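You operate a simulated robot arm through the tools that you are given. There is no shell and no other tool. Be economical: measure what you need, move in short steps, check, and stop when the job is done.

You run a simulated robot arm. Do the job below in one go: nothing can be reset, and whatever is moved stays where it is left.

JOB
Clamp the first stand's plate, brush it, clear its vent and free it.
Fine: wire brush and steel pin, each back in its hole. Set down upright: wire brush, steel pin. What is to be rubbed or washed off counts as gone when no trace of it is left.

The check looks at the end state, three seconds after you hand in, the way a careful person would. Anything else that was tipped, shoved, dropped, spilled or broken makes it a failure.

ROBOT AND FRAMES
A 7-joint arm with a fingered hand, fixed in place. Base frame: the origin is at the foot of the arm, x ahead of it, y to its left, z up. Units: cm, degrees, N and s.
With the tool pointing down near the work surface it reaches from about 32 to 72 cm from the base axis. Its first joint turns from -166.0 to 166.0 degrees. Payload 4 kg.
The tool frame sits at the grasp point between the pads (the TCP): z along the fingers, y along the line on which they close. The tips reach 2.6 cm beyond it. The gripper opens to 14.8 cm. The gripper's body begins 7.3 cm behind the TCP. The gripper is a hand of 3 fingers: y runs from the thumb to the fingers, the wrist lies at [0, 0, -23.9] in the tool frame, and closing takes about 1.5 s.
Orientation is told as [roll, pitch, yaw] about the base's x, y, z axes, in that order, counted from this pose: with the fingers straight down and closing along the base's y, the tool's x points along the base's -x, its y along +y and its z along -z.

CONTROLS
- The arm moves only by the tool jog_arm. Its argument "targets" is one flat list of numbers, 6 for each row, row after row: the shift along the tool's x, y, z in units of 25 mm (1.0 is 25 mm), then the turn, a rotation vector about the tool's x, y, z in units of 5 degrees (1.0 is 5 degrees). In form: [dx, dy, dz, ax, ay, az, dx, dy, dz, ax, ay, az, ...]. A call has 1 to 10 rows; each row shifts and turns the commanded pose from where the row before left it, along the tool's axes as they then stand. "hand" is the opening in per cent of the stroke, from 0 (shut) to 100 (fully open), set as the call begins (left out, the last holds). A call with a number of a shift or a turn outside -1 to 1 is refused whole. Rows are played at 5 a second. More than 5 cm and 8.6 degrees between two rows, or a gripper value outside its range, and nothing of the call is played. Where a pose cannot be reached the arm comes as near as it can. A force on the tool above 40 N (or 10 N above the force at the start of the call, whichever is more), or a blocked arm, ends the call early, and 0.2 s more pass. The fingers move at their own pace (about 7.2 cm/s each) and stop on an object; they squeeze with about 30 N. The grip force told is the motor's: it shows also when the fingers shut on nothing. Time passes only in rows, and 0.2 s behind the last, so rows that do not move let the fingers close. It gives the time, the measured TCP pose, the force on the tool (base axes), the opening and the grip force at its end, in the units of the frame above (readings bear some noise), with the torque about the TCP (base axes, N m) and any sound that the robot's microphone picked up.
- Cameras (640 x 400 px; columns grow to the right, rows downward): "scene" is fixed at [39.86, -65.78, 179.02]; the picture's right is [0.98, 0.18, 0.00], its down [0.08, -0.44, -0.89] and it looks along [-0.16, 0.88, -0.45] (base axes); focal length 366 px, centre (320, 200). "wrist" rides on the gripper at [6.8, -3.9, -9] in the tool frame; the picture's right is [0.50, 0.87, 0.00], its down [-0.66, 0.38, -0.65] and it looks along [-0.57, 0.33, 0.76] (tool axes); focal length 222 px, centre (320, 200). There is no depth. A picture from a camera that has moved, and an enlarged one, comes with that camera's place and axes in the base frame and with its lens. The place of the scene camera against the robot may be out by one fixed shift of up to 1.2 cm in any direction.
- snapshot(camera): a new picture of that camera. No time passes.
- slide_trunk(by): slides the trunk up (or, below 0, down) by that many cm; the arm rides with it, the base frame stays. It gives what a move gives, with no picture.
- set_grasp(shape): the hand has 3 fingers and takes this shape, open, in about a second: jaw (thumb against the fingers, like two jaws); tri (thumb and two fingers); tip (a fingertip pinch); poke (one finger out to press); point (the index stretched); flat (the hand flat); cup (the hand cupped); fist (a fist). The gripper value then closes the fingers along that shape, each until it touches; the sizes above hold for jaw. It gives what a move gives, with no picture.
- inspect(camera, box): a new picture of the part [left, top, right, bottom] of that camera's present view, enlarged. No time passes.
- hand_in(): hands the job in; it is judged then, once.

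Go step by step. Nothing tells you positions but the pictures and the camera data: compare them with the known pose of the tool, close in by small moves and look again before you grip or let go. The budget is 120 turns and 64 pictures, counting those below and the enlarged ones. Unless the task says otherwise, let go and move clear before handing in, and close with one line.

The tools are called after "Call:" as name(argument=value, ...) on one line, values as JSON. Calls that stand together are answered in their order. jog_arm: Moves the arm, as the interface text tells. Its arguments: {"type":"object","properties":{"targets":{"type":"array","items":{"type":"number"}},"hand":{"type":"number"}},"required":["targets"]} The other tools are called the same way: slide_trunk (by) slides the trunk up or down; set_grasp (shape) gives the hand a shape; snapshot (camera) takes a picture; inspect (camera, box) takes an enlarged picture of a part of a camera's view; hand_in () hands the job in.

At the start:

```text
t: 0.0
tool_pos: [26.95, 29.33, 136.76]
orientation: [0.0, 0.0, 0.1]
ft_force: [0.0, -0.7, 0.3]
ft_torque: [0.0, 0.01, -0.01]
gripper_width: 14.79
finger_force: 0.1
shape: jaw
trunk travel left (down, up): [-55.3, 3.7]
```

scene: 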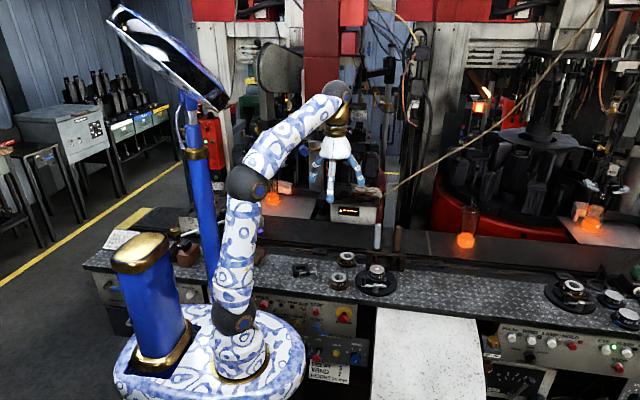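
wrist: 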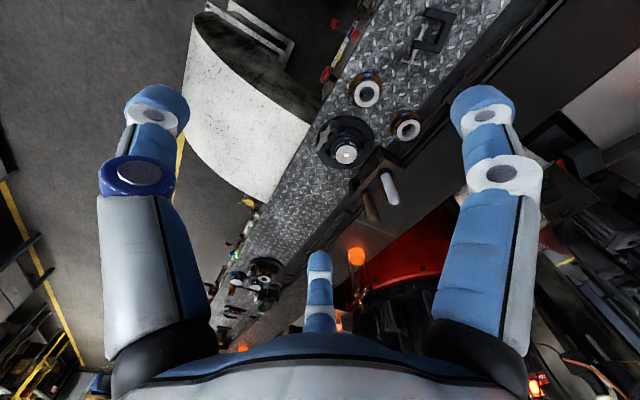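

I see a bench with stands, and two handled tools standing in a rack near the bench's back edge. I'll enlarge the work area first.

Call:
inspect(camera="scene", box=[280, 215, 440, 315])

Call:
inspect(camera="scene", box=[480, 250, 640, 350])

Call:
inspect(camera="wrist", box=[300, 60, 460, 230])

```text
4.00 times, centred on (360, 265) of scene
camera zoom: at [39.86, -65.78, 179.02], right [0.98, 0.18, 0.0], down [0.08, -0.44, -0.89], along [-0.16, 0.88, -0.45], focal length 1464 px, centre (160, -60)
```

zoom: 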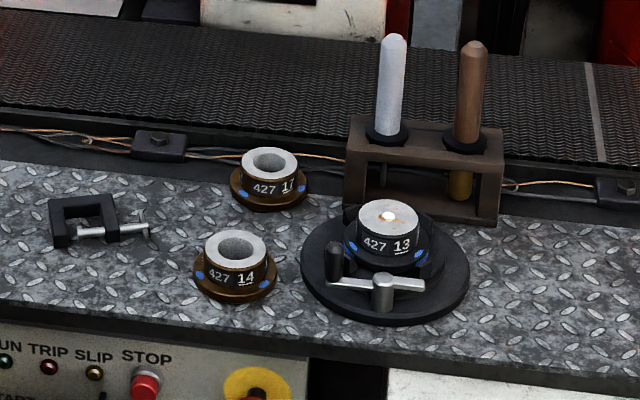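

```text
4.00 times, centred on (560, 300) of scene
camera zoom: at [39.86, -65.78, 179.02], right [0.98, 0.18, 0.0], down [0.08, -0.44, -0.89], along [-0.16, 0.88, -0.45], focal length 1464 px, centre (-640, -200)
```

zoom: 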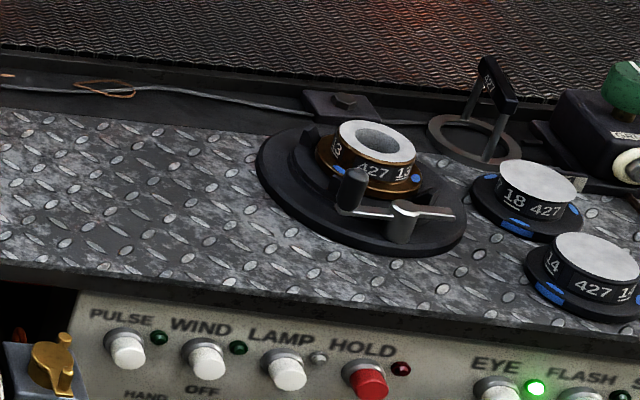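

```text
2.35 times, centred on (380, 145) of wrist
camera zoom: at [20.23, 25.34, 145.75], right [-0.5, 0.87, 0.0], down [0.66, 0.38, 0.65], along [0.57, 0.33, -0.76], focal length 523 px, centre (179, 329)
```

zoom: 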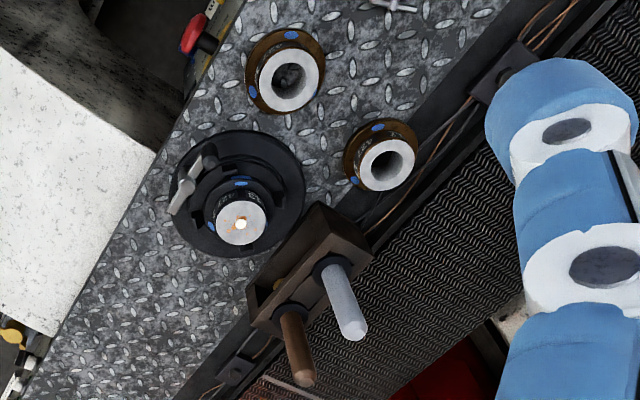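

The first stand's plate top is at about (40.9, 44.9, 96.5). The silver handle top is near (40, 56, 108) and the brown one near (47.5, 55.7, 108.7). I'll come down for a closer look at the stand.

Call:
slide_trunk(by=-20)

Call:
jog_arm(targets=[-0.5, 1, 1, 0, 0, 0, -0.5, 1, 1, 0, 0, 0, -0.5, 1, 1, 0, 0, 0, -0.5, 1, 0, 0, 0, 0])

Call:
snapshot(camera="wrist")

```text
t: 2.2
tool_pos: [27.06, 29.31, 116.74]
orientation: [0.0, 0.0, -0.1]
ft_force: [0.3, 0.1, -0.4]
ft_torque: [-0.01, -0.02, 0.04]
gripper_width: 14.78
finger_force: 0.0
shape: jaw
trunk travel left (down, up): [-35.3, 23.7]
```

```text
t: 3.2
tool_pos: [31.88, 39.35, 109.18]
orientation: [0.0, 0.1, 0.1]
ft_force: [0.8, 0.8, 0.7]
ft_torque: [0.03, 0.0, -0.01]
gripper_width: 14.76
finger_force: 0.0
shape: jaw
trunk travel left (down, up): [-35.3, 23.7]
```

```text
58 pictures are left
camera wrist: at [25.13, 35.39, 118.19], right [-0.5, 0.87, 0.0], down [0.66, 0.38, 0.65], along [0.57, 0.33, -0.76], focal length 222 px, centre (320, 200)
```

wrist: 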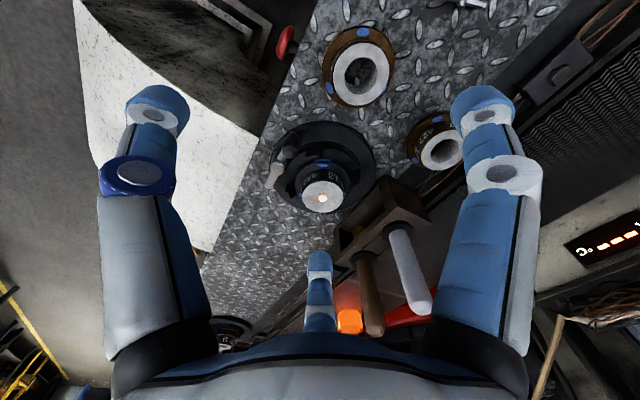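

The hand shows three spread fingers. I'll enlarge the stand and rack, then the lever.

Call:
inspect(camera="wrist", box=[250, 110, 390, 220])

Call:
inspect(camera="scene", box=[340, 215, 420, 305])

```text
3.64 times, centred on (320, 165) of wrist
camera zoom: at [25.13, 35.39, 118.19], right [-0.5, 0.87, 0.0], down [0.66, 0.38, 0.65], along [0.57, 0.33, -0.76], focal length 808 px, centre (320, 327)
```

zoom: 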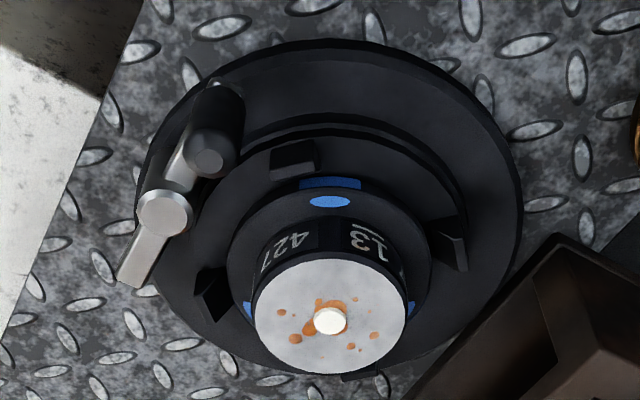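

```text
4.44 times, centred on (380, 260) of scene
camera zoom: at [39.86, -65.78, 179.02], right [0.98, 0.18, 0.0], down [0.08, -0.44, -0.89], along [-0.16, 0.88, -0.45], focal length 1626 px, centre (53, -67)
```

zoom: 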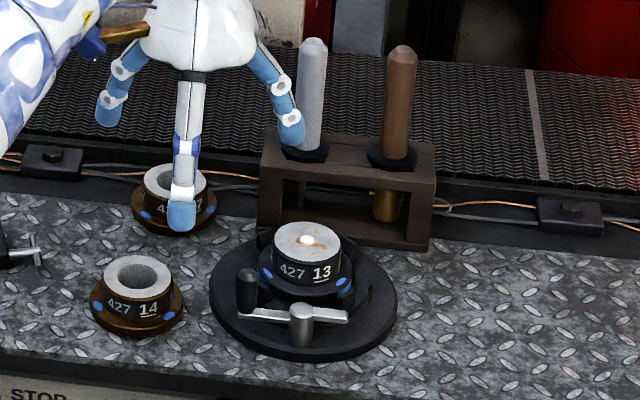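

The lever's pivot post is near (41, 38.4, 94) and its black knob near (36.4, 38.3, 97.5). I'll half-close the hand to see how the fingers come together.

Call:
jog_arm(targets=[0, 0, 0, 0, 0, 0, 0, 0, 0, 0, 0, 0, 0, 0, 0, 0, 0, 0, 0, 0, 0, 0, 0, 0, 0, 0, 0, 0, 0, 0], hand=30)

Call:
snapshot(camera="wrist")

Call:
inspect(camera="scene", box=[310, 190, 430, 290])

```text
t: 4.4
tool_pos: [31.99, 39.25, 109.3]
orientation: [-0.1, 0.0, 0.0]
ft_force: [0.3, -0.8, -0.5]
ft_torque: [0.01, 0.02, -0.01]
gripper_width: 4.47
finger_force: 0.1
shape: jaw
trunk travel left (down, up): [-35.3, 23.7]
```

```text
55 pictures are left
camera wrist: at [25.11, 35.37, 118.21], right [-0.5, 0.87, 0.0], down [0.66, 0.38, 0.65], along [0.57, 0.33, -0.76], focal length 222 px, centre (320, 200)
```

wrist: 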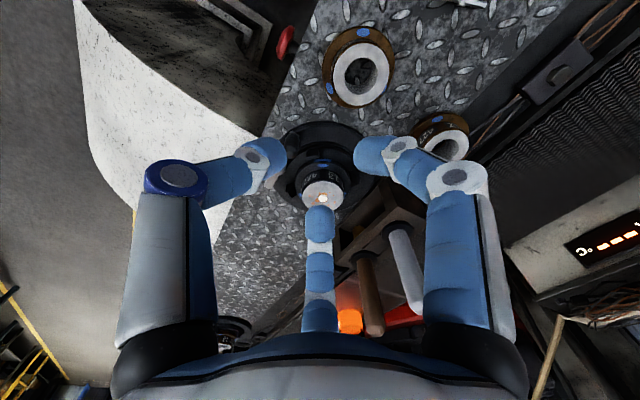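

```text
4.00 times, centred on (370, 240) of scene
camera zoom: at [39.86, -65.78, 179.02], right [0.98, 0.18, 0.0], down [0.08, -0.44, -0.89], along [-0.16, 0.88, -0.45], focal length 1464 px, centre (120, 40)
```

zoom: 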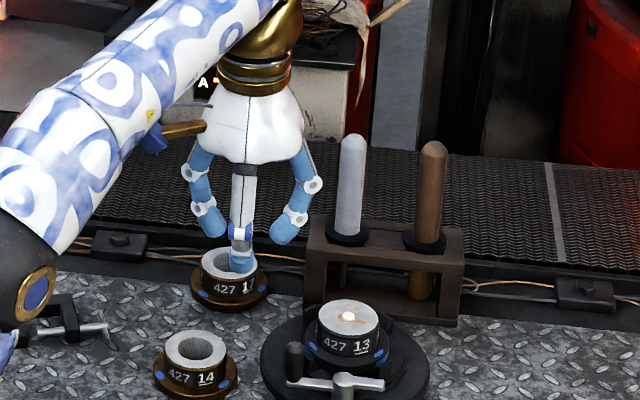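

The three fingers close inward evenly on the tool point, and the wrist picture's centre is the tool point. Next I move above the lever knob.

Call:
jog_arm(targets=[-0.6, -0.13, 0.84, 0, 0, 0, -0.6, -0.13, 0.84, 0, 0, 0, -0.56, -0.12, 0.84, 0, 0, 0, 0, 0, 0, 0, 0, 0], hand=40)

Call:
inspect(camera="wrist", box=[220, 80, 420, 280])

```text
t: 5.4
tool_pos: [36.42, 38.33, 102.94]
orientation: [0.0, 0.0, 0.0]
ft_force: [0.2, -0.2, 0.1]
ft_torque: [-0.03, -0.01, 0.03]
gripper_width: 5.88
finger_force: 0.2
shape: jaw
trunk travel left (down, up): [-35.3, 23.7]
```

```text
2.00 times, centred on (320, 180) of wrist
camera zoom: at [29.63, 34.34, 111.86], right [-0.5, 0.87, 0.0], down [0.66, 0.38, 0.65], along [0.57, 0.33, -0.76], focal length 444 px, centre (320, 240)
```

zoom: 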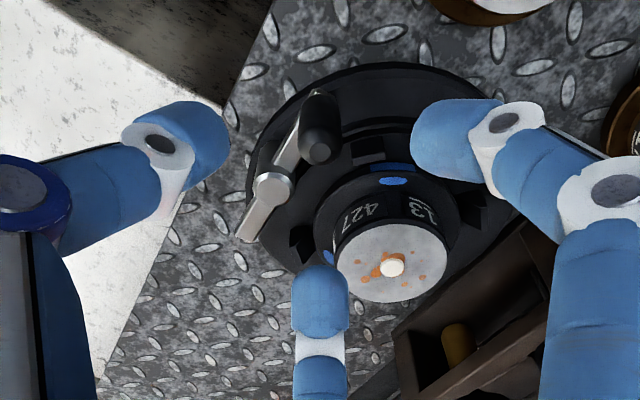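

Two wrist views put the knob at (36.75, 38.4, top 97.4), the pivot at (41.44, 38.5) and the vent at (41.36, 45.24, 95.9). I'll go down and grip the knob.

Call:
jog_arm(targets=[-0.13, 0.03, 0.8, 0, 0, 0, 0, 0, 0.8, 0, 0, 0, 0, 0, 0.76, 0, 0, 0, 0, 0, 0, 0, 0, 0])

Call:
inspect(camera="wrist", box=[220, 80, 420, 280])

```text
t: 6.4
tool_pos: [36.69, 38.45, 97.05]
orientation: [0.0, 0.1, 0.0]
ft_force: [-0.5, -0.1, 0.4]
ft_torque: [-0.02, 0.0, 0.0]
gripper_width: 5.91
finger_force: 0.0
shape: jaw
trunk travel left (down, up): [-35.3, 23.7]
```

```text
2.00 times, centred on (320, 180) of wrist
camera zoom: at [29.96, 34.47, 105.96], right [-0.5, 0.87, 0.0], down [0.66, 0.38, 0.65], along [0.57, 0.33, -0.76], focal length 444 px, centre (320, 240)
```

zoom: 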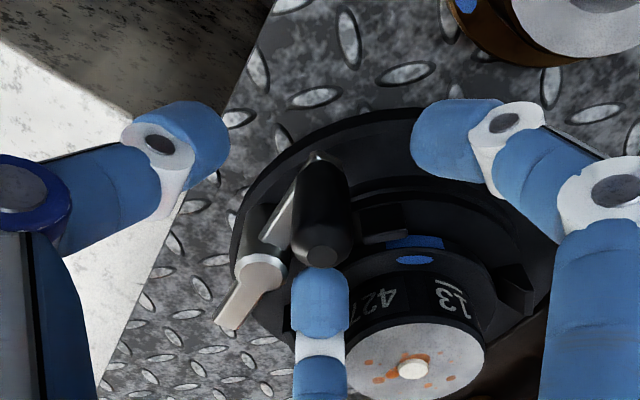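

Knob sits at the image centre between the fingers. Closing on it.

Call:
jog_arm(targets=[0, 0, 0, 0, 0, 0, 0, 0, 0, 0, 0, 0, 0, 0, 0, 0, 0, 0, 0, 0, 0, 0, 0, 0, 0, 0, 0, 0, 0, 0], hand=0)

Call:
inspect(camera="wrist", box=[220, 80, 420, 280])

```text
t: 7.6
tool_pos: [36.7, 38.43, 96.91]
orientation: [0.0, 0.1, 0.0]
ft_force: [0.6, -1.0, -6.0]
ft_torque: [-0.08, -0.02, 0.07]
gripper_width: 1.11
finger_force: 30.4
shape: jaw
trunk travel left (down, up): [-35.3, 23.7]
```

```text
2.00 times, centred on (320, 180) of wrist
camera zoom: at [29.99, 34.48, 105.95], right [-0.5, 0.87, 0.0], down [0.66, 0.38, 0.65], along [0.57, 0.33, -0.76], focal length 444 px, centre (320, 240)
```

zoom: 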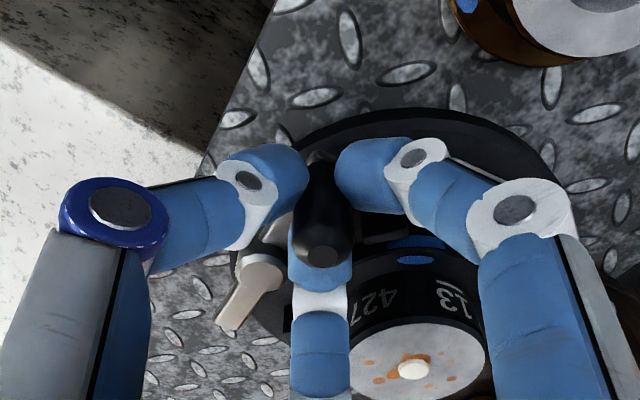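

Gripped. I'll swing the knob in an arc towards -y about the pivot, 30° to start with.

Call:
jog_arm(targets=[-0.029, -0.329, 0, 0, 0, 0, -0.086, -0.319, 0, 0, 0, 0, -0.14, -0.3, 0, 0, 0, 0])

```text
t: 8.4
tool_pos: [37.51, 36.15, 96.9]
orientation: [0.0, 0.1, -0.1]
ft_force: [7.3, 6.9, -11.3]
ft_torque: [0.08, -0.12, 0.1]
gripper_width: 1.02
finger_force: 30.3
shape: jaw
trunk travel left (down, up): [-35.3, 23.7]
```

Call:
jog_arm(targets=[-0.19, -0.271, 0, 0, 0, 0, -0.234, -0.234, 0, 0, 0, 0, -0.271, -0.19, 0, 0, 0, 0])

Call:
inspect(camera="wrist", box=[220, 80, 420, 280])

```text
t: 9.2
tool_pos: [39.15, 34.39, 96.87]
orientation: [-0.2, 0.1, 0.0]
ft_force: [5.0, 9.5, -17.3]
ft_torque: [0.02, -0.09, -0.03]
gripper_width: 0.86
finger_force: 30.3
shape: jaw
trunk travel left (down, up): [-35.3, 23.7]
```

```text
2.00 times, centred on (320, 180) of wrist
camera zoom: at [32.49, 30.58, 105.91], right [-0.5, 0.87, 0.0], down [0.66, 0.38, 0.65], along [0.56, 0.33, -0.76], focal length 444 px, centre (320, 240)
```

zoom: 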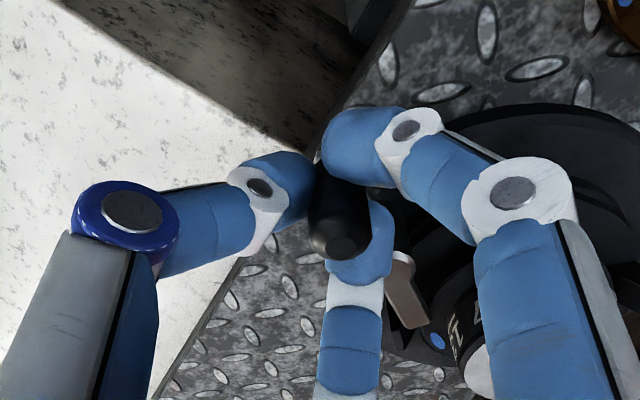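

Call:
jog_arm(targets=[-0.3, -0.14, 0, 0, 0, 0, -0.319, -0.086, 0, 0, 0, 0, -0.329, -0.029, 0, 0, 0, 0])

Call:
snapshot(camera="wrist")

Call:
inspect(camera="scene", box=[340, 215, 420, 305])

```text
t: 10.0
tool_pos: [41.47, 33.8, 96.95]
orientation: [-0.2, 0.2, -0.1]
ft_force: [2.1, 0.5, -32.4]
ft_torque: [-0.12, -0.39, -0.07]
gripper_width: 0.52
finger_force: 30.2
shape: jaw
trunk travel left (down, up): [-35.3, 23.7]
```

```text
49 pictures are left
camera wrist: at [34.79, 29.85, 105.92], right [-0.5, 0.87, 0.0], down [0.66, 0.38, 0.65], along [0.56, 0.32, -0.76], focal length 222 px, centre (320, 200)
```

wrist: 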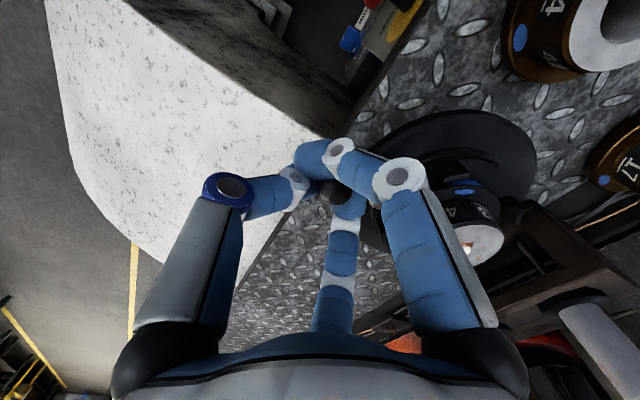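

```text
4.44 times, centred on (380, 260) of scene
camera zoom: at [39.86, -65.78, 179.02], right [0.98, 0.18, 0.0], down [0.08, -0.44, -0.89], along [-0.16, 0.88, -0.45], focal length 1626 px, centre (53, -67)
```

zoom: 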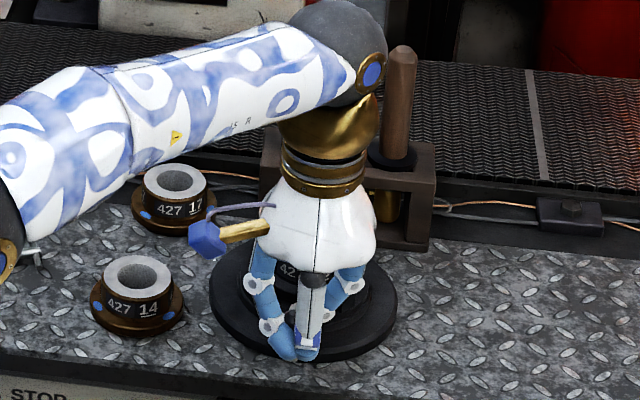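

The knob has come round to roughly -y. I'll release and rise to look for a clamped state.

Call:
jog_arm(targets=[0, 0, 0, 0, 0, 0, 0, 0, 0, 0, 0, 0, 0, 0, 0, 0, 0, 0, 0, 0, -1, 0, 0, 0, 0, 0, -1, 0, 0, 0, 0, 0, -1, 0, 0, 0, 0, 0, 0, 0, 0, 0], hand=45)

Call:
snapshot(camera="wrist")

Call:
inspect(camera="scene", box=[340, 215, 420, 305])

```text
t: 11.6
tool_pos: [41.48, 33.6, 104.58]
orientation: [0.0, -0.1, 0.0]
ft_force: [-0.2, 0.3, 0.2]
ft_torque: [0.01, -0.01, 0.01]
gripper_width: 6.63
finger_force: 0.0
shape: jaw
trunk travel left (down, up): [-35.3, 23.7]
```

```text
47 pictures are left
camera wrist: at [34.77, 29.81, 113.63], right [-0.5, 0.87, 0.0], down [0.66, 0.38, 0.65], along [0.57, 0.33, -0.76], focal length 222 px, centre (320, 200)
```

wrist: 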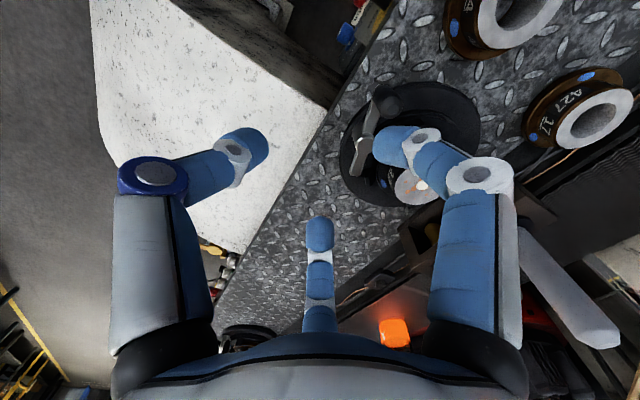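

```text
4.44 times, centred on (380, 260) of scene
camera zoom: at [39.86, -65.78, 179.02], right [0.98, 0.18, 0.0], down [0.08, -0.44, -0.89], along [-0.16, 0.88, -0.45], focal length 1626 px, centre (53, -67)
```

zoom: 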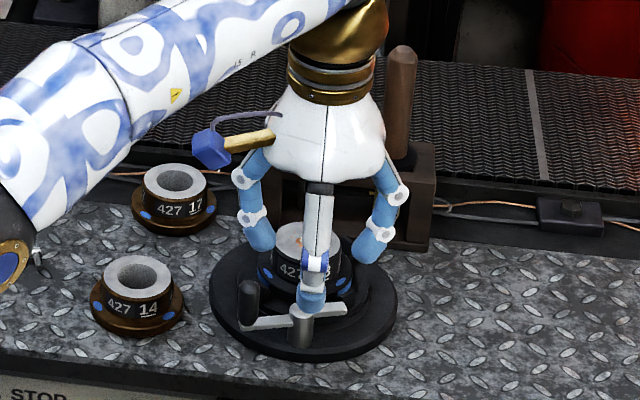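

The lever appears to have sprung back. I'll look closer at it.

Call:
inspect(camera="wrist", box=[320, 70, 500, 220])

```text
2.67 times, centred on (410, 145) of wrist
camera zoom: at [34.77, 29.81, 113.63], right [-0.5, 0.87, 0.0], down [0.66, 0.38, 0.65], along [0.57, 0.33, -0.76], focal length 592 px, centre (80, 347)
```

zoom: 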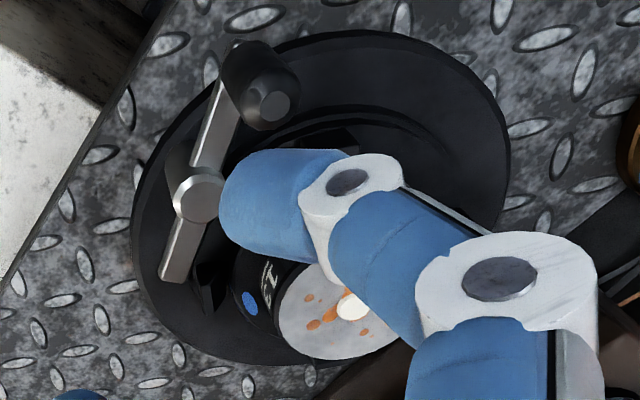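

The knob is now at about (36.9, 37.1), so opening the fingers probably flicked it back. I'll push it round with closed fingers from its +y side instead.

Call:
jog_arm(targets=[0.65, 0.9, 0, 0, 0, 0, 0.65, 0.9, 0, 0, 0, 0, 0.65, 0.88, 0, 0, 0, 0, 0, 0, 0, 0, 0, 0, 0, 0, 1, 0, 0, 0, 0, 0, 1, 0, 0, 0, 0, 0, 1, 0, 0, 0, 0, 0, 0, 0, 0, 0], hand=0)

Call:
inspect(camera="wrist", box=[220, 80, 420, 280])

```text
t: 13.4
tool_pos: [36.52, 40.18, 97.18]
orientation: [0.0, 0.0, 0.0]
ft_force: [-0.1, 0.5, -0.2]
ft_torque: [-0.05, -0.04, -0.01]
gripper_width: 0.0
finger_force: 30.1
shape: jaw
trunk travel left (down, up): [-35.3, 23.7]
```

```text
2.00 times, centred on (320, 180) of wrist
camera zoom: at [29.82, 36.28, 106.17], right [-0.5, 0.87, 0.0], down [0.66, 0.38, 0.65], along [0.57, 0.33, -0.76], focal length 444 px, centre (320, 240)
```

zoom: 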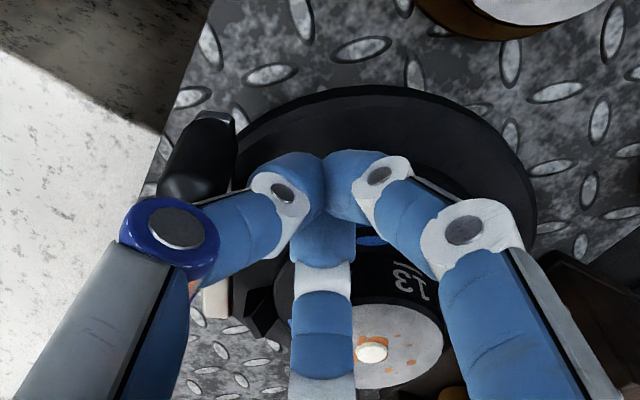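

Call:
jog_arm(targets=[-0.076, -0.172, 0, 0, 0, 0, 0.064, -0.404, 0, 0, 0, 0, -0.02, -0.412, 0, 0, 0, 0, -0.108, -0.396, 0, 0, 0, 0, -0.184, -0.364, 0, 0, 0, 0])

Call:
inspect(camera="wrist", box=[200, 80, 440, 280])

```text
t: 14.6
tool_pos: [37.27, 35.9, 97.07]
orientation: [0.0, 0.1, 0.0]
ft_force: [0.2, -1.2, 0.2]
ft_torque: [0.03, 0.05, -0.03]
gripper_width: 0.0
finger_force: 30.0
shape: jaw
trunk travel left (down, up): [-35.3, 23.7]
```

```text
2.00 times, centred on (320, 180) of wrist
camera zoom: at [30.64, 31.97, 106.11], right [-0.5, 0.87, 0.0], down [0.66, 0.38, 0.65], along [0.57, 0.33, -0.76], focal length 444 px, centre (320, 240)
```

zoom: 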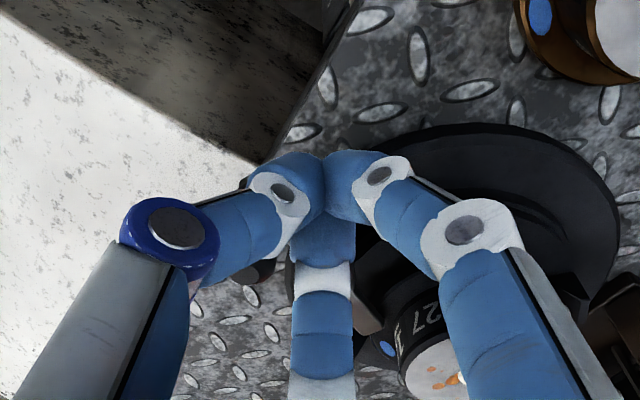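

Call:
jog_arm(targets=[-0.26, -0.316, 0, 0, 0, 0, -0.316, -0.26, 0, 0, 0, 0, -0.364, -0.184, 0, 0, 0, 0])

Call:
inspect(camera="wrist", box=[200, 80, 440, 280])

```text
t: 15.4
tool_pos: [39.22, 34.33, 97.1]
orientation: [0.0, 0.1, 0.2]
ft_force: [-13.8, 10.9, 0.2]
ft_torque: [0.11, 0.13, 0.2]
gripper_width: 0.02
finger_force: 29.8
shape: jaw
trunk travel left (down, up): [-35.3, 23.7]
```

```text
2.00 times, centred on (320, 180) of wrist
camera zoom: at [32.65, 30.36, 106.03], right [-0.5, 0.86, 0.0], down [0.66, 0.38, 0.65], along [0.56, 0.33, -0.76], focal length 444 px, centre (320, 240)
```

zoom: 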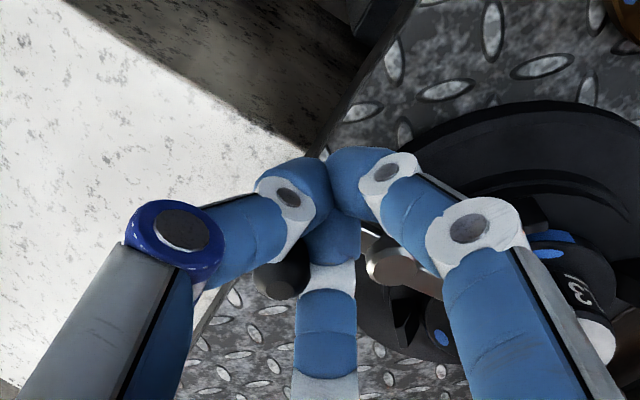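

The knob is at about 260° and there is real resistance now, so this may be the clamp biting. I'll push a little further.

Call:
jog_arm(targets=[-0.3, -0.1, 0, 0, 0, 0, -0.3, -0.05, 0, 0, 0, 0])

Call:
inspect(camera="wrist", box=[200, 80, 440, 280])

```text
t: 15.8
tool_pos: [39.81, 33.48, 96.72]
orientation: [-0.7, 1.0, 0.1]
ft_force: [-22.6, -7.2, -4.2]
ft_torque: [-0.1, 0.15, 0.07]
gripper_width: 0.0
finger_force: 29.8
shape: jaw
trunk travel left (down, up): [-35.3, 23.7]
stopped in row 2: the force on the tool passed its limit at 50 N (the readings are from after the stop); the commanded pose is now the measured one
```

```text
2.00 times, centred on (320, 180) of wrist
camera zoom: at [33.2, 29.72, 105.91], right [-0.5, 0.87, 0.0], down [0.67, 0.39, 0.64], along [0.55, 0.32, -0.77], focal length 444 px, centre (320, 240)
```

zoom: 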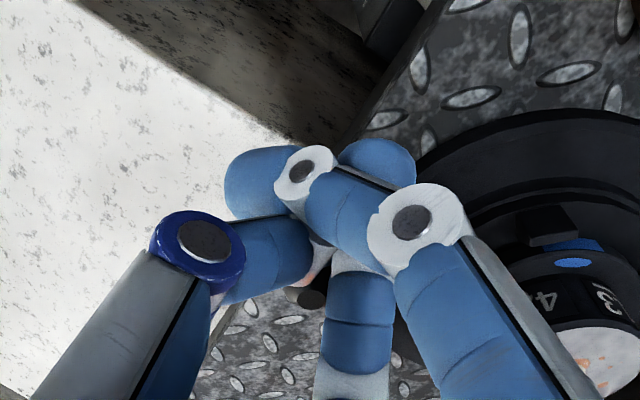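

I seem to be at the end stop. Lifting straight up and looking.

Call:
jog_arm(targets=[0.15, 0.1, 0, 0, 0, 0, 0, 0, -1, 0, 0, 0, 0, 0, -1, 0, 0, 0, 0, 0, -1, 0, 0, 0, 0.5, 0, 0, 0, 0, 0, 0, 0, 0, 0, 0, 0])

Call:
snapshot(camera="wrist")

Call:
inspect(camera="scene", box=[340, 215, 420, 305])

```text
t: 17.2
tool_pos: [38.37, 33.92, 104.36]
orientation: [-0.5, 0.8, -0.1]
ft_force: [0.3, -0.3, -0.3]
ft_torque: [0.02, -0.02, -0.01]
gripper_width: 0.0
finger_force: 30.4
shape: jaw
trunk travel left (down, up): [-35.3, 23.7]
```

```text
40 pictures are left
camera wrist: at [31.83, 30.05, 113.4], right [-0.5, 0.87, 0.0], down [0.66, 0.38, 0.64], along [0.56, 0.32, -0.77], focal length 222 px, centre (320, 200)
```

wrist: 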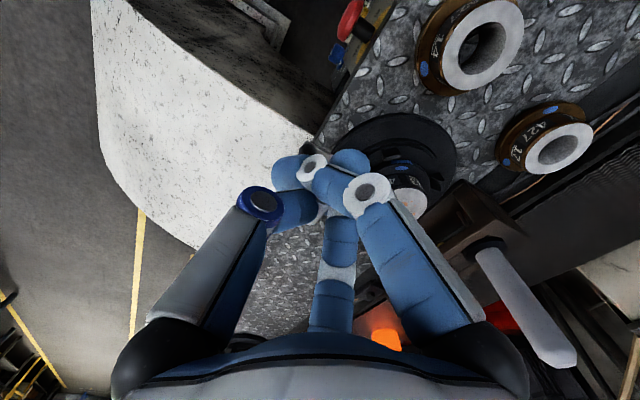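

```text
4.44 times, centred on (380, 260) of scene
camera zoom: at [39.86, -65.78, 179.02], right [0.98, 0.18, 0.0], down [0.08, -0.44, -0.89], along [-0.16, 0.88, -0.45], focal length 1626 px, centre (53, -67)
```

zoom: 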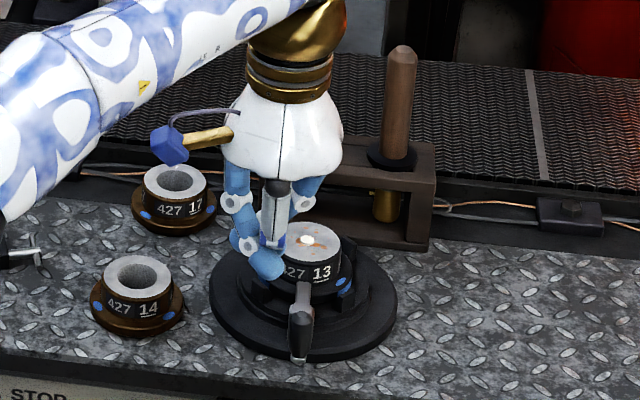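

The lever now points to -y with its short end at the plate, so it looks clamped. Next I raise the hand and go to the brown-handled brush.

Call:
jog_arm(targets=[0, 0, -1, -0.1, -0.16, 0, 0, 0, -1, 0, 0, 0, -0.45, 1, -1, 0, 0, 0, -0.45, 1, -1, 0, 0, 0, -0.45, 1, 0, 0, 0, 0, -0.45, 1, 0, 0, 0, 0, -0.45, 1, 0, 0, 0, 0, -0.45, 1, 0, 0, 0, 0, -0.45, 1, 0, 0, 0, 0, -0.45, 1, 0, 0, 0, 0], hand=45)

Call:
snapshot(camera="wrist")

Call:
inspect(camera="scene", box=[330, 195, 430, 305])

```text
t: 19.4
tool_pos: [39.99, 39.32, 108.65]
orientation: [0.0, 0.0, 0.0]
ft_force: [-0.7, -0.3, 0.4]
ft_torque: [-0.02, 0.02, 0.02]
gripper_width: 6.66
finger_force: 0.0
shape: jaw
out of reach, approached as far as the arm can: row 3, 4, 5, 6, 7, 8, 9, 10
trunk travel left (down, up): [-35.3, 23.7]
```

```text
38 pictures are left
camera wrist: at [33.19, 35.37, 117.71], right [-0.5, 0.87, 0.0], down [0.66, 0.38, 0.65], along [0.57, 0.33, -0.76], focal length 222 px, centre (320, 200)
```

wrist: 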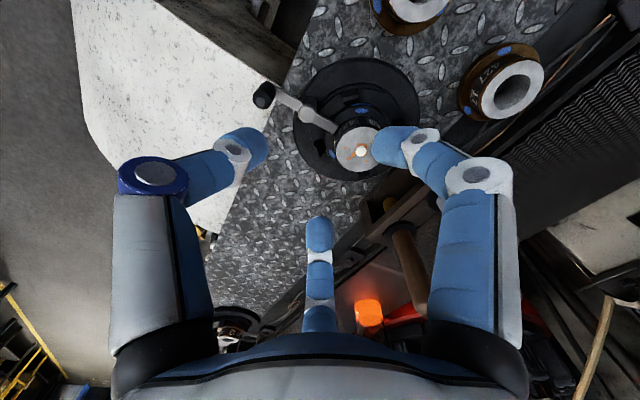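

```text
3.64 times, centred on (380, 250) of scene
camera zoom: at [39.86, -65.78, 179.02], right [0.98, 0.18, 0.0], down [0.08, -0.44, -0.89], along [-0.16, 0.88, -0.45], focal length 1330 px, centre (102, 18)
```

zoom: 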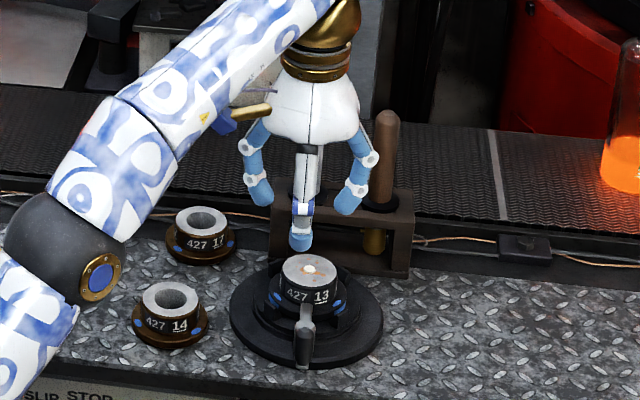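

The arm ran out of reach because the trunk is too low, so I'll raise the trunk.

Call:
slide_trunk(by=20)

Call:
jog_arm(targets=[0, 0, 0, 0, 0, 0])

```text
t: 21.6
tool_pos: [39.84, 39.28, 128.77]
orientation: [0.1, 0.1, 0.0]
ft_force: [0.8, 0.6, -0.3]
ft_torque: [0.0, 0.01, 0.0]
gripper_width: 6.66
finger_force: 0.1
shape: jaw
trunk travel left (down, up): [-55.3, 3.7]
```

```text
t: 22.0
tool_pos: [39.8, 39.28, 128.79]
orientation: [0.0, 0.0, -0.1]
ft_force: [0.6, -0.2, -0.5]
ft_torque: [0.03, 0.0, -0.02]
gripper_width: 6.64
finger_force: 0.0
shape: jaw
trunk travel left (down, up): [-55.3, 3.7]
```

Call:
jog_arm(targets=[-0.5, 0.8, 0.5, 0, 0, 0, -0.5, 0.8, 0.5, 0, 0, 0, -0.5, 0.8, 0.5, 0, 0, 0, -0.5, 0.8, 0.6, 0, 0, 0, -0.5, 0.8, 0.8, 0, 0, 0, -0.5, 0.8, 0.8, 0, 0, 0, 0, 0.8, 0.8, 0, 0, 0, 0, 0.4, 0.8, 0, 0, 0, 0, 0, 0.6, 0, 0, 0, 0, 0, 0, 0, 0, 0])

Call:
snapshot(camera="wrist")

```text
t: 24.2
tool_pos: [41.53, 45.4, 119.33]
orientation: [0.1, 0.0, 0.0]
ft_force: [-0.1, 0.3, -0.4]
ft_torque: [-0.01, 0.02, -0.01]
gripper_width: 6.64
finger_force: 0.0
shape: jaw
out of reach, approached as far as the arm can: row 1, 2, 3, 4, 5, 6
trunk travel left (down, up): [-55.3, 3.7]
```

```text
36 pictures are left
camera wrist: at [34.84, 41.4, 128.31], right [-0.5, 0.87, 0.0], down [0.66, 0.38, 0.65], along [0.57, 0.33, -0.76], focal length 222 px, centre (320, 200)
```

wrist: 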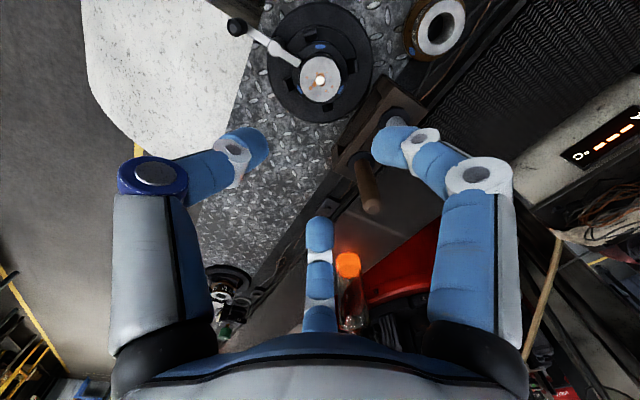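

The brush handle is near (47.3, 55.8), a radius of about 73, which is at the reach limit with the tool vertical. I'll raise the trunk fully and lean the hand 20° outward so the wrist stays nearer the base.

Call:
slide_trunk(by=3.6)

Call:
jog_arm(targets=[0, 0, 0, -0.763, -0.647, 0, 0, 0, 0, -0.763, -0.647, 0, 0, 0, 0, -0.763, -0.647, 0, 0, 0, 0, -0.763, -0.647, 0])

Call:
jog_arm(targets=[-0.226, 0.504, 0.825, 0, 0, 0, -0.226, 0.504, 0.825, 0, 0, 0, -0.226, 0.504, 0.825, 0, 0, 0, -0.226, 0.504, 0.825, 0, 0, 0, -0.226, 0.504, 0.825, 0, 0, 0, -0.226, 0.504, 0.825, 0, 0, 0, 0, 0, 0, 0, 0, 0])

Call:
snapshot(camera="wrist")

```text
t: 25.0
tool_pos: [41.53, 45.3, 122.78]
orientation: [0.0, 0.0, 0.1]
ft_force: [-0.6, 0.1, -0.7]
ft_torque: [-0.04, -0.02, 0.03]
gripper_width: 6.63
finger_force: 0.0
shape: jaw
trunk travel left (down, up): [-58.9, 0.1]
```

```text
t: 26.0
tool_pos: [41.44, 45.21, 122.92]
orientation: [15.6, -12.9, -1.8]
ft_force: [-0.6, 0.1, 0.2]
ft_torque: [0.02, -0.01, 0.0]
gripper_width: 6.64
finger_force: 0.0
shape: jaw
trunk travel left (down, up): [-58.9, 0.1]
```

```text
t: 27.6
tool_pos: [47.41, 55.83, 114.03]
orientation: [15.5, -12.8, -1.8]
ft_force: [0.3, 0.8, 0.1]
ft_torque: [0.02, -0.01, 0.0]
gripper_width: 6.64
finger_force: 0.1
shape: jaw
trunk travel left (down, up): [-58.9, 0.1]
```

```text
35 pictures are left
camera wrist: at [39.0, 49.84, 120.0], right [-0.51, 0.85, 0.11], down [0.48, 0.17, 0.86], along [0.71, 0.5, -0.5], focal length 222 px, centre (320, 200)
```

wrist: 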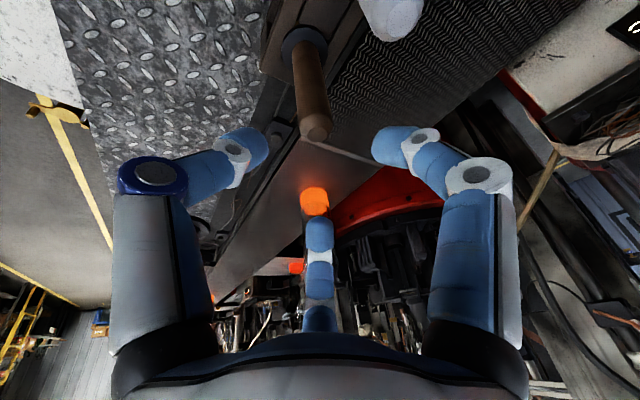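

The view agrees: the handle is at (47.4, 56.0) and vertical. Descending around it.

Call:
jog_arm(targets=[0.222, -0.246, 0.944, 0, 0, 0, 0.222, -0.246, 0.944, 0, 0, 0, 0.222, -0.246, 0.944, 0, 0, 0, 0.222, -0.246, 0.944, 0, 0, 0, 0, 0, 0, 0, 0, 0])

Call:
snapshot(camera="wrist")

Call:
inspect(camera="scene", box=[340, 195, 440, 285])

```text
t: 28.8
tool_pos: [47.38, 55.91, 103.98]
orientation: [15.4, -12.8, -1.9]
ft_force: [0.4, -0.3, 0.4]
ft_torque: [0.05, 0.0, 0.0]
gripper_width: 6.62
finger_force: 0.1
shape: jaw
trunk travel left (down, up): [-58.9, 0.1]
```

```text
34 pictures are left
camera wrist: at [39.05, 49.97, 109.99], right [-0.51, 0.85, 0.12], down [0.48, 0.17, 0.86], along [0.71, 0.5, -0.5], focal length 222 px, centre (320, 200)
```

wrist: 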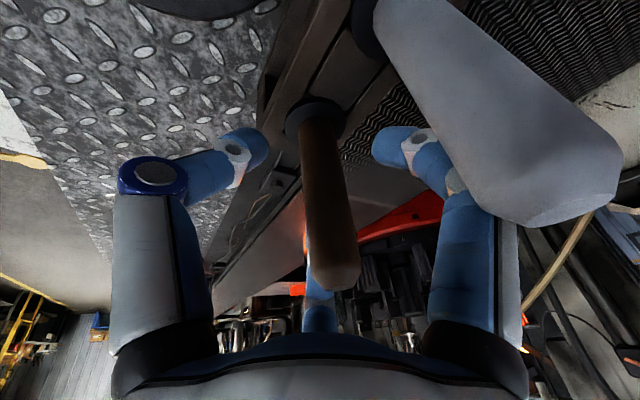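

```text
4.44 times, centred on (390, 240) of scene
camera zoom: at [39.86, -65.78, 179.02], right [0.98, 0.18, 0.0], down [0.08, -0.44, -0.89], along [-0.16, 0.88, -0.45], focal length 1626 px, centre (9, 22)
```

zoom: 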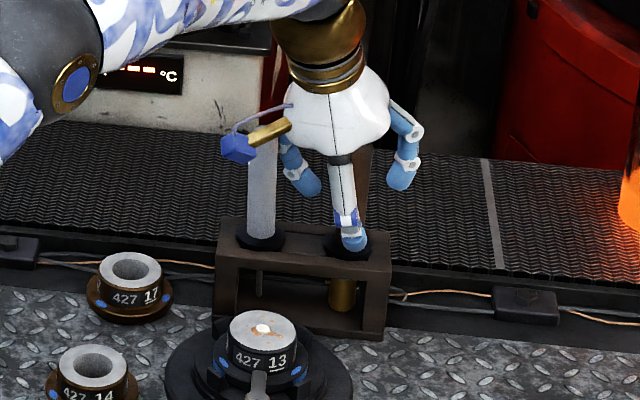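

Handle is centred between the fingers. Closing.

Call:
jog_arm(targets=[0, 0, 0, 0, 0, 0, 0, 0, 0, 0, 0, 0, 0, 0, 0, 0, 0, 0, 0, 0, 0, 0, 0, 0, 0, 0, 0, 0, 0, 0], hand=0)

Call:
inspect(camera="wrist", box=[200, 60, 440, 300])

```text
t: 30.0
tool_pos: [47.37, 55.81, 104.06]
orientation: [15.5, -12.7, -1.8]
ft_force: [0.3, -0.4, 0.6]
ft_torque: [-0.06, 0.05, -0.02]
gripper_width: 1.94
finger_force: 29.8
shape: jaw
trunk travel left (down, up): [-58.9, 0.1]
```

```text
1.67 times, centred on (320, 180) of wrist
camera zoom: at [39.04, 49.96, 110.02], right [-0.51, 0.85, 0.12], down [0.48, 0.17, 0.86], along [0.71, 0.5, -0.5], focal length 370 px, centre (320, 233)
```

zoom: 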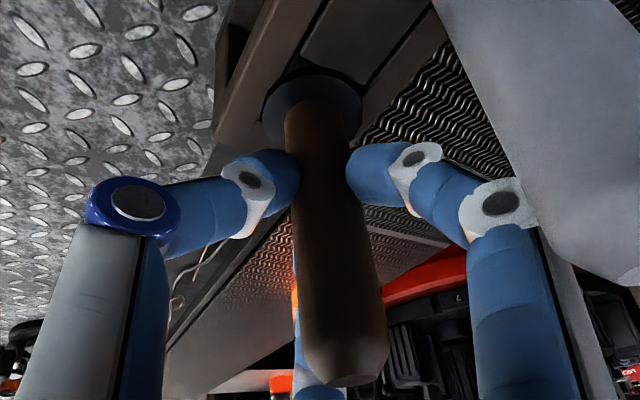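

Firm grip. Lifting straight up.

Call:
jog_arm(targets=[-0.11, 0.13, -0.47, 0, 0, 0, -0.11, 0.13, -0.47, 0, 0, 0, -0.11, 0.13, -0.47, 0, 0, 0, -0.11, 0.13, -0.47, 0, 0, 0, -0.11, 0.13, -0.47, 0, 0, 0, -0.11, 0.13, -0.47, 0, 0, 0, -0.11, 0.13, -0.47, 0, 0, 0])

Call:
inspect(camera="scene", box=[340, 195, 440, 285])

Call:
snapshot(camera="wrist")

```text
t: 31.6
tool_pos: [47.49, 55.75, 112.82]
orientation: [15.4, -12.8, -1.8]
ft_force: [0.2, 0.6, -1.2]
ft_torque: [0.02, 0.0, 0.0]
gripper_width: 1.94
finger_force: 30.4
shape: jaw
trunk travel left (down, up): [-58.9, 0.1]
```

```text
4.44 times, centred on (390, 240) of scene
camera zoom: at [39.86, -65.78, 179.02], right [0.98, 0.18, 0.0], down [0.08, -0.44, -0.89], along [-0.16, 0.88, -0.45], focal length 1626 px, centre (9, 22)
```

zoom: 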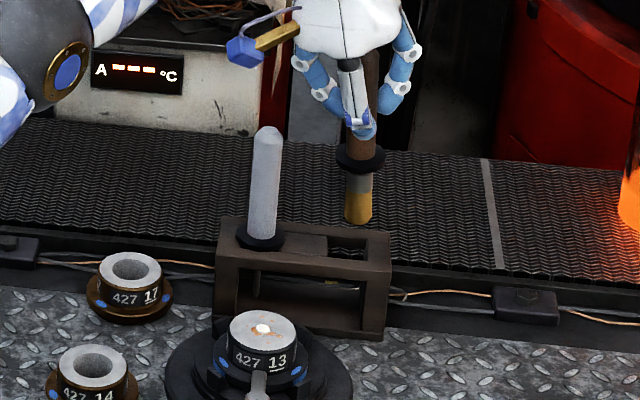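

```text
30 pictures are left
camera wrist: at [39.03, 49.91, 118.75], right [-0.51, 0.85, 0.12], down [0.48, 0.17, 0.86], along [0.71, 0.5, -0.5], focal length 222 px, centre (320, 200)
```

wrist: 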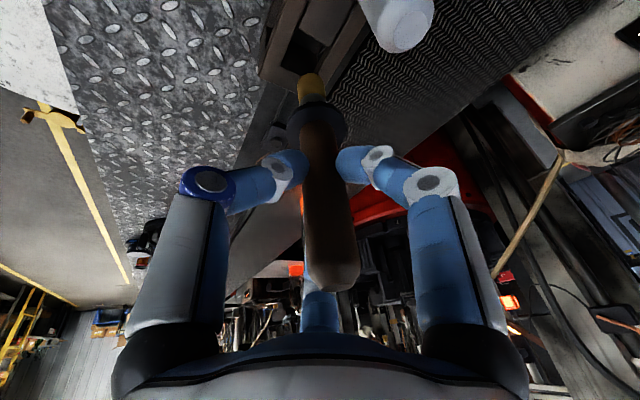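

The brush is out with its bristle end at about z = 100. I'll carry it over the plate.

Call:
jog_arm(targets=[0.466, -0.835, -0.341, 0, 0, 0, 0.466, -0.835, -0.341, 0, 0, 0, 0.466, -0.835, -0.341, 0, 0, 0, 0.466, -0.835, -0.341, 0, 0, 0, 0.466, -0.835, -0.341, 0, 0, 0, 0, 0, 0, 0, 0, 0])

Call:
inspect(camera="scene", box=[340, 215, 420, 305])

Call:
inspect(camera="wrist", box=[220, 20, 420, 180])

```text
t: 33.0
tool_pos: [41.16, 44.66, 112.76]
orientation: [15.5, -12.8, -1.8]
ft_force: [-0.5, -0.2, -1.1]
ft_torque: [-0.03, 0.07, 0.0]
gripper_width: 1.95
finger_force: 29.9
shape: jaw
trunk travel left (down, up): [-58.9, 0.1]
```

```text
4.44 times, centred on (380, 260) of scene
camera zoom: at [39.86, -65.78, 179.02], right [0.98, 0.18, 0.0], down [0.08, -0.44, -0.89], along [-0.16, 0.88, -0.45], focal length 1626 px, centre (53, -67)
```

zoom: 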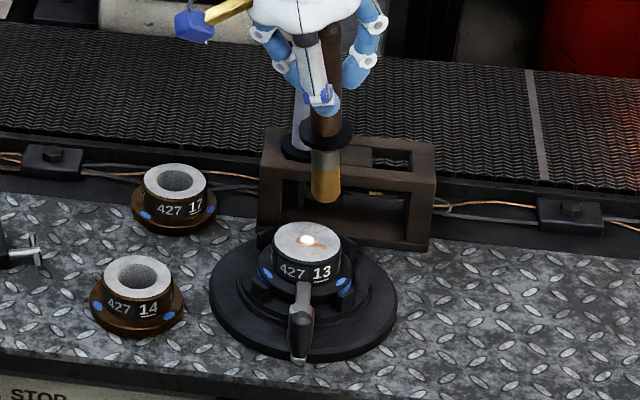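

```text
2.50 times, centred on (320, 100) of wrist
camera zoom: at [32.72, 38.74, 118.74], right [-0.51, 0.85, 0.12], down [0.48, 0.17, 0.86], along [0.71, 0.5, -0.5], focal length 555 px, centre (320, 450)
```

zoom: 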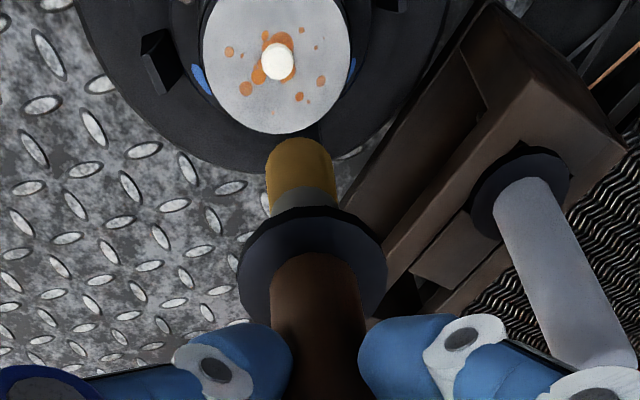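

The brush leans a few degrees outward. I'll take 5° off the hand's tilt to bring it upright, and lower it to just above the plate.

Call:
jog_arm(targets=[0, 0, 0, 0.763, 0.647, 0, 0.356, -0.3, 0.87, 0, 0, 0, 0, 0, 0, 0, 0, 0])

Call:
inspect(camera="scene", box=[340, 215, 420, 305])

Call:
inspect(camera="wrist", box=[220, 40, 420, 200])

```text
t: 33.8
tool_pos: [40.66, 44.45, 110.3]
orientation: [11.6, -9.7, -1.0]
ft_force: [-0.7, -0.2, -0.6]
ft_torque: [0.0, -0.02, -0.02]
gripper_width: 1.93
finger_force: 29.7
shape: jaw
trunk travel left (down, up): [-58.9, 0.1]
```

```text
4.44 times, centred on (380, 260) of scene
camera zoom: at [39.86, -65.78, 179.02], right [0.98, 0.18, 0.0], down [0.08, -0.44, -0.89], along [-0.16, 0.88, -0.45], focal length 1626 px, centre (53, -67)
```

zoom: 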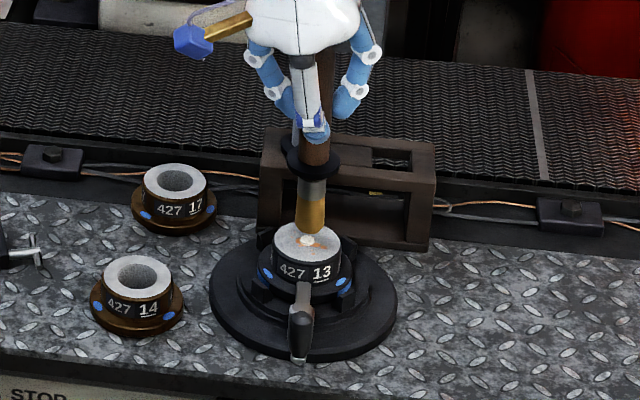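

```text
2.50 times, centred on (320, 120) of wrist
camera zoom: at [32.62, 38.93, 117.16], right [-0.51, 0.86, 0.09], down [0.53, 0.23, 0.82], along [0.68, 0.46, -0.57], focal length 555 px, centre (320, 400)
```

zoom: 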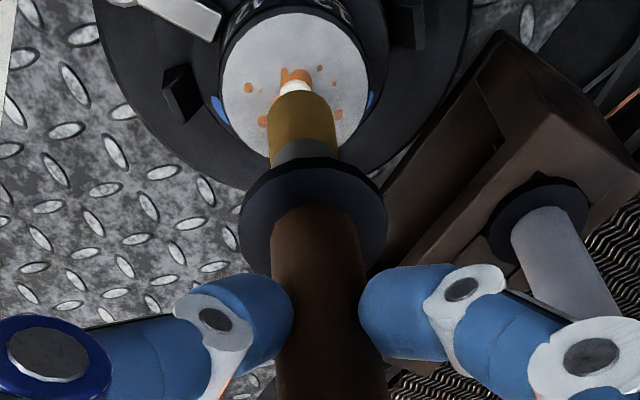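

The bristle end is about 1 cm above the plate and near its centre. Lowering gently to contact.

Call:
jog_arm(targets=[0.034, -0.04, 0.193, 0, 0, 0, 0.02, -0.024, 0.116, 0, 0, 0, 0, 0, 0, 0, 0, 0])

```text
t: 34.6
tool_pos: [40.56, 44.46, 109.45]
orientation: [11.5, -9.7, -1.0]
ft_force: [0.5, 0.3, -0.9]
ft_torque: [-0.01, 0.03, 0.02]
gripper_width: 1.95
finger_force: 30.0
shape: jaw
trunk travel left (down, up): [-58.9, 0.1]
```

Call:
jog_arm(targets=[0.02, -0.024, 0.116, 0, 0, 0, 0, 0, 0, 0, 0, 0])

Call:
jog_arm(targets=[0.02, -0.024, 0.116, 0, 0, 0, 0, 0, 0, 0, 0, 0])

```text
t: 35.2
tool_pos: [40.56, 44.44, 109.24]
orientation: [11.5, -9.7, -1.0]
ft_force: [-0.3, 0.1, -0.6]
ft_torque: [-0.03, 0.01, 0.0]
gripper_width: 1.94
finger_force: 29.9
shape: jaw
trunk travel left (down, up): [-58.9, 0.1]
```

```text
t: 35.8
tool_pos: [40.58, 44.47, 108.96]
orientation: [11.5, -9.7, -1.1]
ft_force: [0.0, -0.7, -0.1]
ft_torque: [-0.01, -0.01, 0.02]
gripper_width: 1.91
finger_force: 29.9
shape: jaw
trunk travel left (down, up): [-58.9, 0.1]
```

Call:
jog_arm(targets=[0.02, -0.024, 0.116, 0, 0, 0, 0, 0, 0, 0, 0, 0])

Call:
inspect(camera="scene", box=[350, 230, 410, 290])

```text
t: 36.4
tool_pos: [40.62, 44.51, 108.76]
orientation: [11.6, -9.9, -1.0]
ft_force: [0.6, 0.6, 14.9]
ft_torque: [0.04, -0.06, 0.03]
gripper_width: 1.97
finger_force: 30.2
shape: jaw
trunk travel left (down, up): [-58.9, 0.1]
```

```text
6.67 times, centred on (380, 260) of scene
camera zoom: at [39.86, -65.78, 179.02], right [0.98, 0.18, 0.0], down [0.08, -0.44, -0.89], along [-0.16, 0.88, -0.45], focal length 2439 px, centre (-80, -200)
```

zoom: 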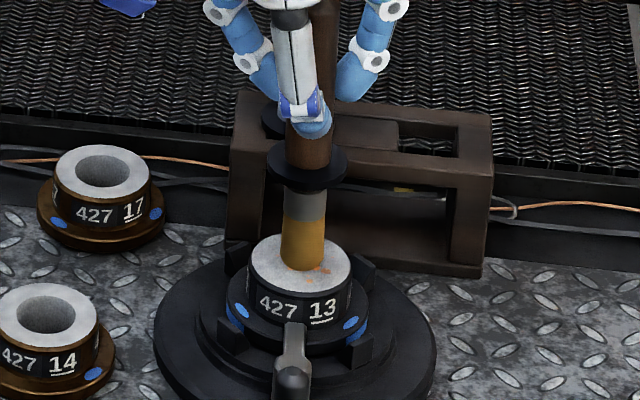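

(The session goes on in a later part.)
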